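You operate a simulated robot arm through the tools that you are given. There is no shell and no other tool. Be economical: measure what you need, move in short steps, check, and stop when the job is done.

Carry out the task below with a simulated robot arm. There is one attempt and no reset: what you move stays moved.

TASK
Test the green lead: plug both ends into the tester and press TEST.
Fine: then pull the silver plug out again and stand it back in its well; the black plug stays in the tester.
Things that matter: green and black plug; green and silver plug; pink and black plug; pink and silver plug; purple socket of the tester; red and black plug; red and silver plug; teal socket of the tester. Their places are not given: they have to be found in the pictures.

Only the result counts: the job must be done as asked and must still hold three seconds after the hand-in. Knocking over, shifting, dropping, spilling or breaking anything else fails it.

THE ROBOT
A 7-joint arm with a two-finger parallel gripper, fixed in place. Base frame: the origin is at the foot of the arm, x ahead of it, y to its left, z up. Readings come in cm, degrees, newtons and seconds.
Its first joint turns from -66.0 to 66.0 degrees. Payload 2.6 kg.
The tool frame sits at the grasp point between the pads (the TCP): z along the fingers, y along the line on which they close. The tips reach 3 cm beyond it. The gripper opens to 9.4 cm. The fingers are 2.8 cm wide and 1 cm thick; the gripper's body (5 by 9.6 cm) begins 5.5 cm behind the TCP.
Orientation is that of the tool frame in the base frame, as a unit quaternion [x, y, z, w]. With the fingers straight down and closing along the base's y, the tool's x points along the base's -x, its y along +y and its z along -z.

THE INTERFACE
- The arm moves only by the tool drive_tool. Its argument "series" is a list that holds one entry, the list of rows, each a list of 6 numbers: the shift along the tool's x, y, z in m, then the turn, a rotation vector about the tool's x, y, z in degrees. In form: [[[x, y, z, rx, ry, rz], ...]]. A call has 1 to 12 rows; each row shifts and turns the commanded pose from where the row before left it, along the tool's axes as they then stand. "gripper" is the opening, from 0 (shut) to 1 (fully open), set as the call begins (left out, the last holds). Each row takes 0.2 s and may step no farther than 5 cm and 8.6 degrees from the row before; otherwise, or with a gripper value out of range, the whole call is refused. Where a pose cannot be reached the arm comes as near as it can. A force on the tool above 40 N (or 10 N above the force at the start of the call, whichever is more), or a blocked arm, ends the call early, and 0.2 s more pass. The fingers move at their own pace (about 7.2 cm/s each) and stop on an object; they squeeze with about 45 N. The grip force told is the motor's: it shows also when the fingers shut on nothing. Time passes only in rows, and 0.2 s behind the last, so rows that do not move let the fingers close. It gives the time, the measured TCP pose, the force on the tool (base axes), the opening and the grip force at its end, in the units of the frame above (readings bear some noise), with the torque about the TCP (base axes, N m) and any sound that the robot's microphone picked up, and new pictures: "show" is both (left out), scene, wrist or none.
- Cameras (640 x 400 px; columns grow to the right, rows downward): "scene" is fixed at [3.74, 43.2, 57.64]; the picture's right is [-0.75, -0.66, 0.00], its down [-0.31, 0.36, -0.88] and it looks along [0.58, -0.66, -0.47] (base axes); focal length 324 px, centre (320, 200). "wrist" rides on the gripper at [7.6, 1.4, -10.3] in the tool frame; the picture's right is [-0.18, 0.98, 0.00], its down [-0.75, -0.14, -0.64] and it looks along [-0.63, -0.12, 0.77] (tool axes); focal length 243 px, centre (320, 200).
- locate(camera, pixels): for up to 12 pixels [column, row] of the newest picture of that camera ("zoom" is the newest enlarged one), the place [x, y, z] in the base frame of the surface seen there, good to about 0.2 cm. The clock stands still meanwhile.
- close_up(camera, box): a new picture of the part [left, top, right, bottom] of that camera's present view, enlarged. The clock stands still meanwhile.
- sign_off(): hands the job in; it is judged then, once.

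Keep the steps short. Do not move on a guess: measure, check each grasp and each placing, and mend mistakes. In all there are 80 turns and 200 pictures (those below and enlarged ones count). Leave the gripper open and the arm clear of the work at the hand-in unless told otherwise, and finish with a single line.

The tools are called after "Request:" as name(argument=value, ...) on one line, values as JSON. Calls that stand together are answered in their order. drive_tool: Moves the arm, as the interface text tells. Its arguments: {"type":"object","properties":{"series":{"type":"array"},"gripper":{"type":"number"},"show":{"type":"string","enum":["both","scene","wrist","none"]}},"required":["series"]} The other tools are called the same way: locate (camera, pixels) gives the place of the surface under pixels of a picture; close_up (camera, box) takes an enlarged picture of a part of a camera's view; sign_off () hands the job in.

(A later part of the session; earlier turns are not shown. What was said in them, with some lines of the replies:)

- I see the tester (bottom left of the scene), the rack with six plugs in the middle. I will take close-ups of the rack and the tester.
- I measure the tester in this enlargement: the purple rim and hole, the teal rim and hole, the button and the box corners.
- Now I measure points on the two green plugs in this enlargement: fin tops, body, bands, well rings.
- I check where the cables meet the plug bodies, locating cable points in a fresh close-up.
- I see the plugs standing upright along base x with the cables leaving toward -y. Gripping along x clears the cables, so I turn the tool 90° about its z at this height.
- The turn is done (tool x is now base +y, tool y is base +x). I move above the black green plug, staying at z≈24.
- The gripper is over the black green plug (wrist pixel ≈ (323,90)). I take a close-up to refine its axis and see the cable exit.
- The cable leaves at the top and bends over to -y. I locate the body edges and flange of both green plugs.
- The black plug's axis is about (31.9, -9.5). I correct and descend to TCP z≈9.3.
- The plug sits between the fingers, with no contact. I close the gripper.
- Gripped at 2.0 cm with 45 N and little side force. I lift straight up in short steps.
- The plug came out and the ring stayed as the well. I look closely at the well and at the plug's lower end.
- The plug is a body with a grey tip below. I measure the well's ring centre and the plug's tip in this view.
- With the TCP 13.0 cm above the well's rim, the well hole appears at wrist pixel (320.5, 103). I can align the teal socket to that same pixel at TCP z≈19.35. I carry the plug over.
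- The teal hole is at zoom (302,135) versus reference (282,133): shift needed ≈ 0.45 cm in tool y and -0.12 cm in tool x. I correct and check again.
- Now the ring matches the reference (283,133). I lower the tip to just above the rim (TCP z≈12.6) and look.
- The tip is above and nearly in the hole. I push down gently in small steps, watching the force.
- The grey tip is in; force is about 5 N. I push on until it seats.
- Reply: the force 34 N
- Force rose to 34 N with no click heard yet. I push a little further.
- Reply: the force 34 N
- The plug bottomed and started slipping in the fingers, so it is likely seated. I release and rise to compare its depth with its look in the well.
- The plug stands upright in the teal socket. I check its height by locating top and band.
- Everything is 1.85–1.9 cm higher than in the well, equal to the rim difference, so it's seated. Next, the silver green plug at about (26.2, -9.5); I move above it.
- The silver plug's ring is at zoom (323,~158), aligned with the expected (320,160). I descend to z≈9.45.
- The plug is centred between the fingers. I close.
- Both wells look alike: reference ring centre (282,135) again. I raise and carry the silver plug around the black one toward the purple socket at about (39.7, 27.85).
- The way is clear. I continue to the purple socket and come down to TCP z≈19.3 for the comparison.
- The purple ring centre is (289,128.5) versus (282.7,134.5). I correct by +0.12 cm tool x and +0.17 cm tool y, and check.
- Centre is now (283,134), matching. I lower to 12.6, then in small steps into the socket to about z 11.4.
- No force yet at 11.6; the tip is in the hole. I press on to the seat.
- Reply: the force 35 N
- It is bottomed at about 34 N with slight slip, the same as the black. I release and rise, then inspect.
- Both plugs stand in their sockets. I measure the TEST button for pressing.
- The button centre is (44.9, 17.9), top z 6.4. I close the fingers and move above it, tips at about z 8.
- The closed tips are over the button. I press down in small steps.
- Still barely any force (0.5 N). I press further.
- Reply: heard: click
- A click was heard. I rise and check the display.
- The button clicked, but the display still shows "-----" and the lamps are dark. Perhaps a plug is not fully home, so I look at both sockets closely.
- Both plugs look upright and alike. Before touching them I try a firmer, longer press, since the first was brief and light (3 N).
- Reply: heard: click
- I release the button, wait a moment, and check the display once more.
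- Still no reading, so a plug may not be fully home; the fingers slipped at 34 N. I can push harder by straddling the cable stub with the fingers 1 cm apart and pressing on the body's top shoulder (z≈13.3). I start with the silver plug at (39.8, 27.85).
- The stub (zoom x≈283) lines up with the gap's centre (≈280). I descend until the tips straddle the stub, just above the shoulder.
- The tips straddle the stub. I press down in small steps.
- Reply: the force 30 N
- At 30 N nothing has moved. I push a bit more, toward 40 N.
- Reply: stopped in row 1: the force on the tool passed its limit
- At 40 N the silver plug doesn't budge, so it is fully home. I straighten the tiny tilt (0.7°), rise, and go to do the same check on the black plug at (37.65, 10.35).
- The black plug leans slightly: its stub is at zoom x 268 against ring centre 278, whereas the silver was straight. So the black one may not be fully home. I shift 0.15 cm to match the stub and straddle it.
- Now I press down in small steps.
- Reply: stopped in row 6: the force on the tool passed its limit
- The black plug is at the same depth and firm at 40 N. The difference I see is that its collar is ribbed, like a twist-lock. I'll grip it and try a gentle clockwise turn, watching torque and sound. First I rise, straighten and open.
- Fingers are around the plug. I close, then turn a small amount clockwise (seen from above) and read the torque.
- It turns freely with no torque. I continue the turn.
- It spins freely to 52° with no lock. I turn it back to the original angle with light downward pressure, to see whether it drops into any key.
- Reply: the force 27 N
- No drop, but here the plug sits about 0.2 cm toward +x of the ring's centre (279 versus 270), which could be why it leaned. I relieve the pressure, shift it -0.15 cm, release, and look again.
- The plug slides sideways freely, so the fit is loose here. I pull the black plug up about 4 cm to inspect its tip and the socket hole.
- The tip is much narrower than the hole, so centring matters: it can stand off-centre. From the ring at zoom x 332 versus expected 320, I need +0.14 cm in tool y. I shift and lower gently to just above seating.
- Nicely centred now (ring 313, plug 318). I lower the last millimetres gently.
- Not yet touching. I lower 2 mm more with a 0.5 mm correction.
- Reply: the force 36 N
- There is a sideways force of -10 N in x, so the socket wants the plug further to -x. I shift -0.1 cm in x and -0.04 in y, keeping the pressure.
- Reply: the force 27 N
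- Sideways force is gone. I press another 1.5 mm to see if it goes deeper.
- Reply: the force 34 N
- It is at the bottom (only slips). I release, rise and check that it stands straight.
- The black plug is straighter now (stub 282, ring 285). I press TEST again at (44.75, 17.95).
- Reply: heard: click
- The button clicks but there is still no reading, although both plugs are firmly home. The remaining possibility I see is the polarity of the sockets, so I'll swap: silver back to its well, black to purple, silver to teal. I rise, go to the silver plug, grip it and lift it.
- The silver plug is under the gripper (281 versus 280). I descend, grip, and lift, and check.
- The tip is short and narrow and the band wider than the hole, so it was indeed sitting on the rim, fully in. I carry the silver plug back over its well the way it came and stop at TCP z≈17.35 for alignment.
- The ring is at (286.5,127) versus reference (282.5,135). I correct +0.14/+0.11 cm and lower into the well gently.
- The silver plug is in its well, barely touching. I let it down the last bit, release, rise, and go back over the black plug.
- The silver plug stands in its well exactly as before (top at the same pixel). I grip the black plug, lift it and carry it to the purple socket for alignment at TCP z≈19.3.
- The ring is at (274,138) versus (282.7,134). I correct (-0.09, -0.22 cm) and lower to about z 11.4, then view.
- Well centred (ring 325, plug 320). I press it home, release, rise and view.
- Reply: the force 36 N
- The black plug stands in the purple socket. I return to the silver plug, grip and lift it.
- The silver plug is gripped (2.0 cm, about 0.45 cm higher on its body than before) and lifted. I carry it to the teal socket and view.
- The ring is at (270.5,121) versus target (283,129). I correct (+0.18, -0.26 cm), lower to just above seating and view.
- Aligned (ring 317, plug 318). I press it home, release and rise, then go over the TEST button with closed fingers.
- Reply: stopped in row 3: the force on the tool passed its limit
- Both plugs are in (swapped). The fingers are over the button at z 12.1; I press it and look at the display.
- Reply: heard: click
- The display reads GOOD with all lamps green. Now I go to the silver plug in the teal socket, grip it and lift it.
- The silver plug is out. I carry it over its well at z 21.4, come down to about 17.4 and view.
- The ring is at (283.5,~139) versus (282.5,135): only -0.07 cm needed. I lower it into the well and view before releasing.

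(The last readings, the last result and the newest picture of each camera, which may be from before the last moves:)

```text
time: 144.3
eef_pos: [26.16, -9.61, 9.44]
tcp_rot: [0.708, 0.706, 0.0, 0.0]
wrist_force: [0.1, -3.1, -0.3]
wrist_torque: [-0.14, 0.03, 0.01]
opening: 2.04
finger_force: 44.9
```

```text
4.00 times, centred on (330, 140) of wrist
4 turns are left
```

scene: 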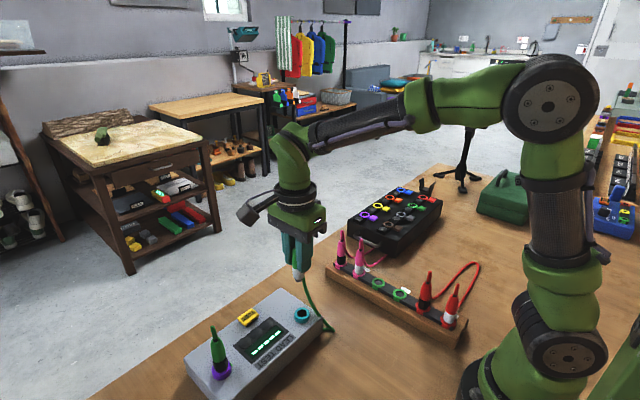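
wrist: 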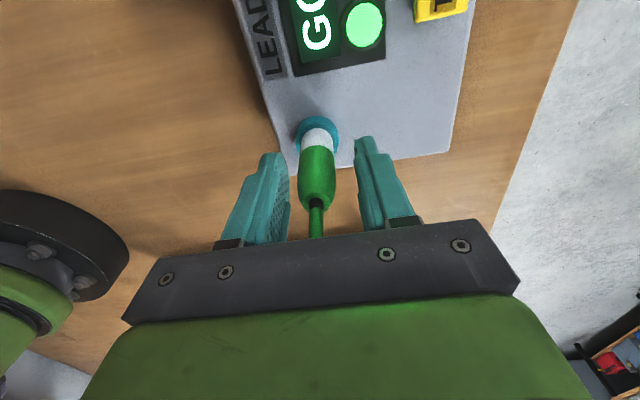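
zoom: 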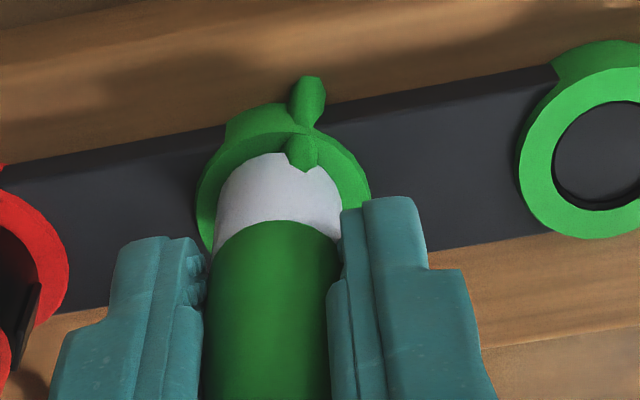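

It is in the well (light contact). I settle it another millimetre, release, rise straight up and view.

Request:
drive_tool(series=[[[-0.0003, 0, 0.0005, 0, 0, 0], [0, 0, 0.0005, 0, 0, 0], [0, 0, 0, 0, 0, 0]]], show="none")

Request:
drive_tool(series=[[[0, 0, 0, 0, 0, 0], [0, 0, 0, 0, 0, 0], [0, 0, 0, 0, 0, 0], [0, 0, -0.02, 0, 0, 0], [0, 0, -0.035, 0, 0, 0], [0, 0, -0.035, 0, 0, 0], [0, 0, -0.03, 0, 0, 0], [0, 0, -0.03, 0, 0, 0], [0, 0, 0, 0, 0, 0]]], gripper=0.45, show="scene")

Request:
close_up(camera="scene", box=[365, 235, 445, 310])

Request:
close_up(camera="scene", box=[180, 260, 340, 390])

```text
time: 145.1
eef_pos: [26.14, -9.57, 9.31]
tcp_rot: [0.708, 0.706, 0.001, 0.0]
wrist_force: [-1.0, -1.0, 6.4]
wrist_torque: [-0.04, 0.06, 0.0]
opening: 2.01
finger_force: 45.3
```

```text
time: 147.1
eef_pos: [26.0, -9.67, 24.36]
tcp_rot: [0.708, 0.706, 0.0, -0.001]
wrist_force: [0.1, -0.3, 0.2]
wrist_torque: [0.0, -0.03, 0.02]
opening: 4.23
finger_force: 0.0
```

scene: 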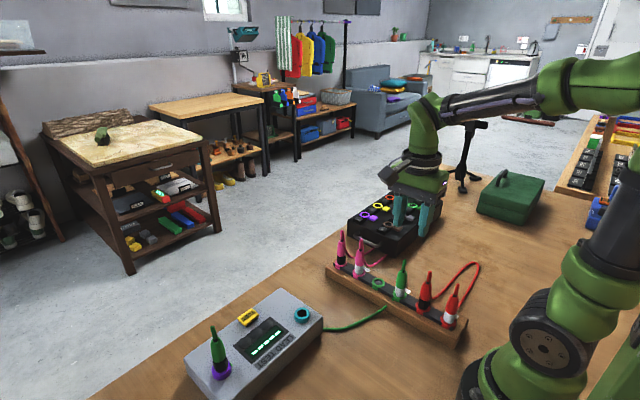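

```text
5.33 times, centred on (405, 272) of scene
```

zoom: 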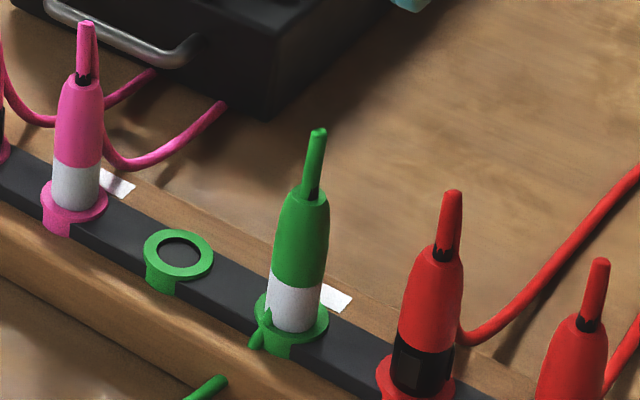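

```text
3.08 times, centred on (260, 325) of scene
3 turns are left
```

zoom: 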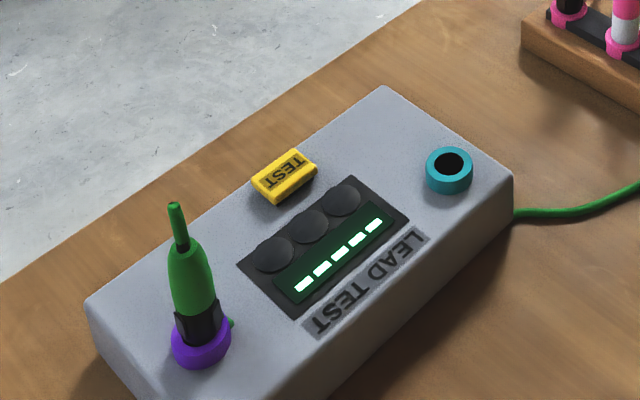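

The silver plug stands in its well exactly as it did at the start, the black plug stays in the purple socket, and the gripper is open and clear at z 24. I hand in.

Request:
sign_off()

```text
The job is handed in.
```

The green lead tested GOOD (only with black in the purple socket and silver in the teal; the other way round gave no reading), and the silver plug is back in its well with the black plug still in the tester.
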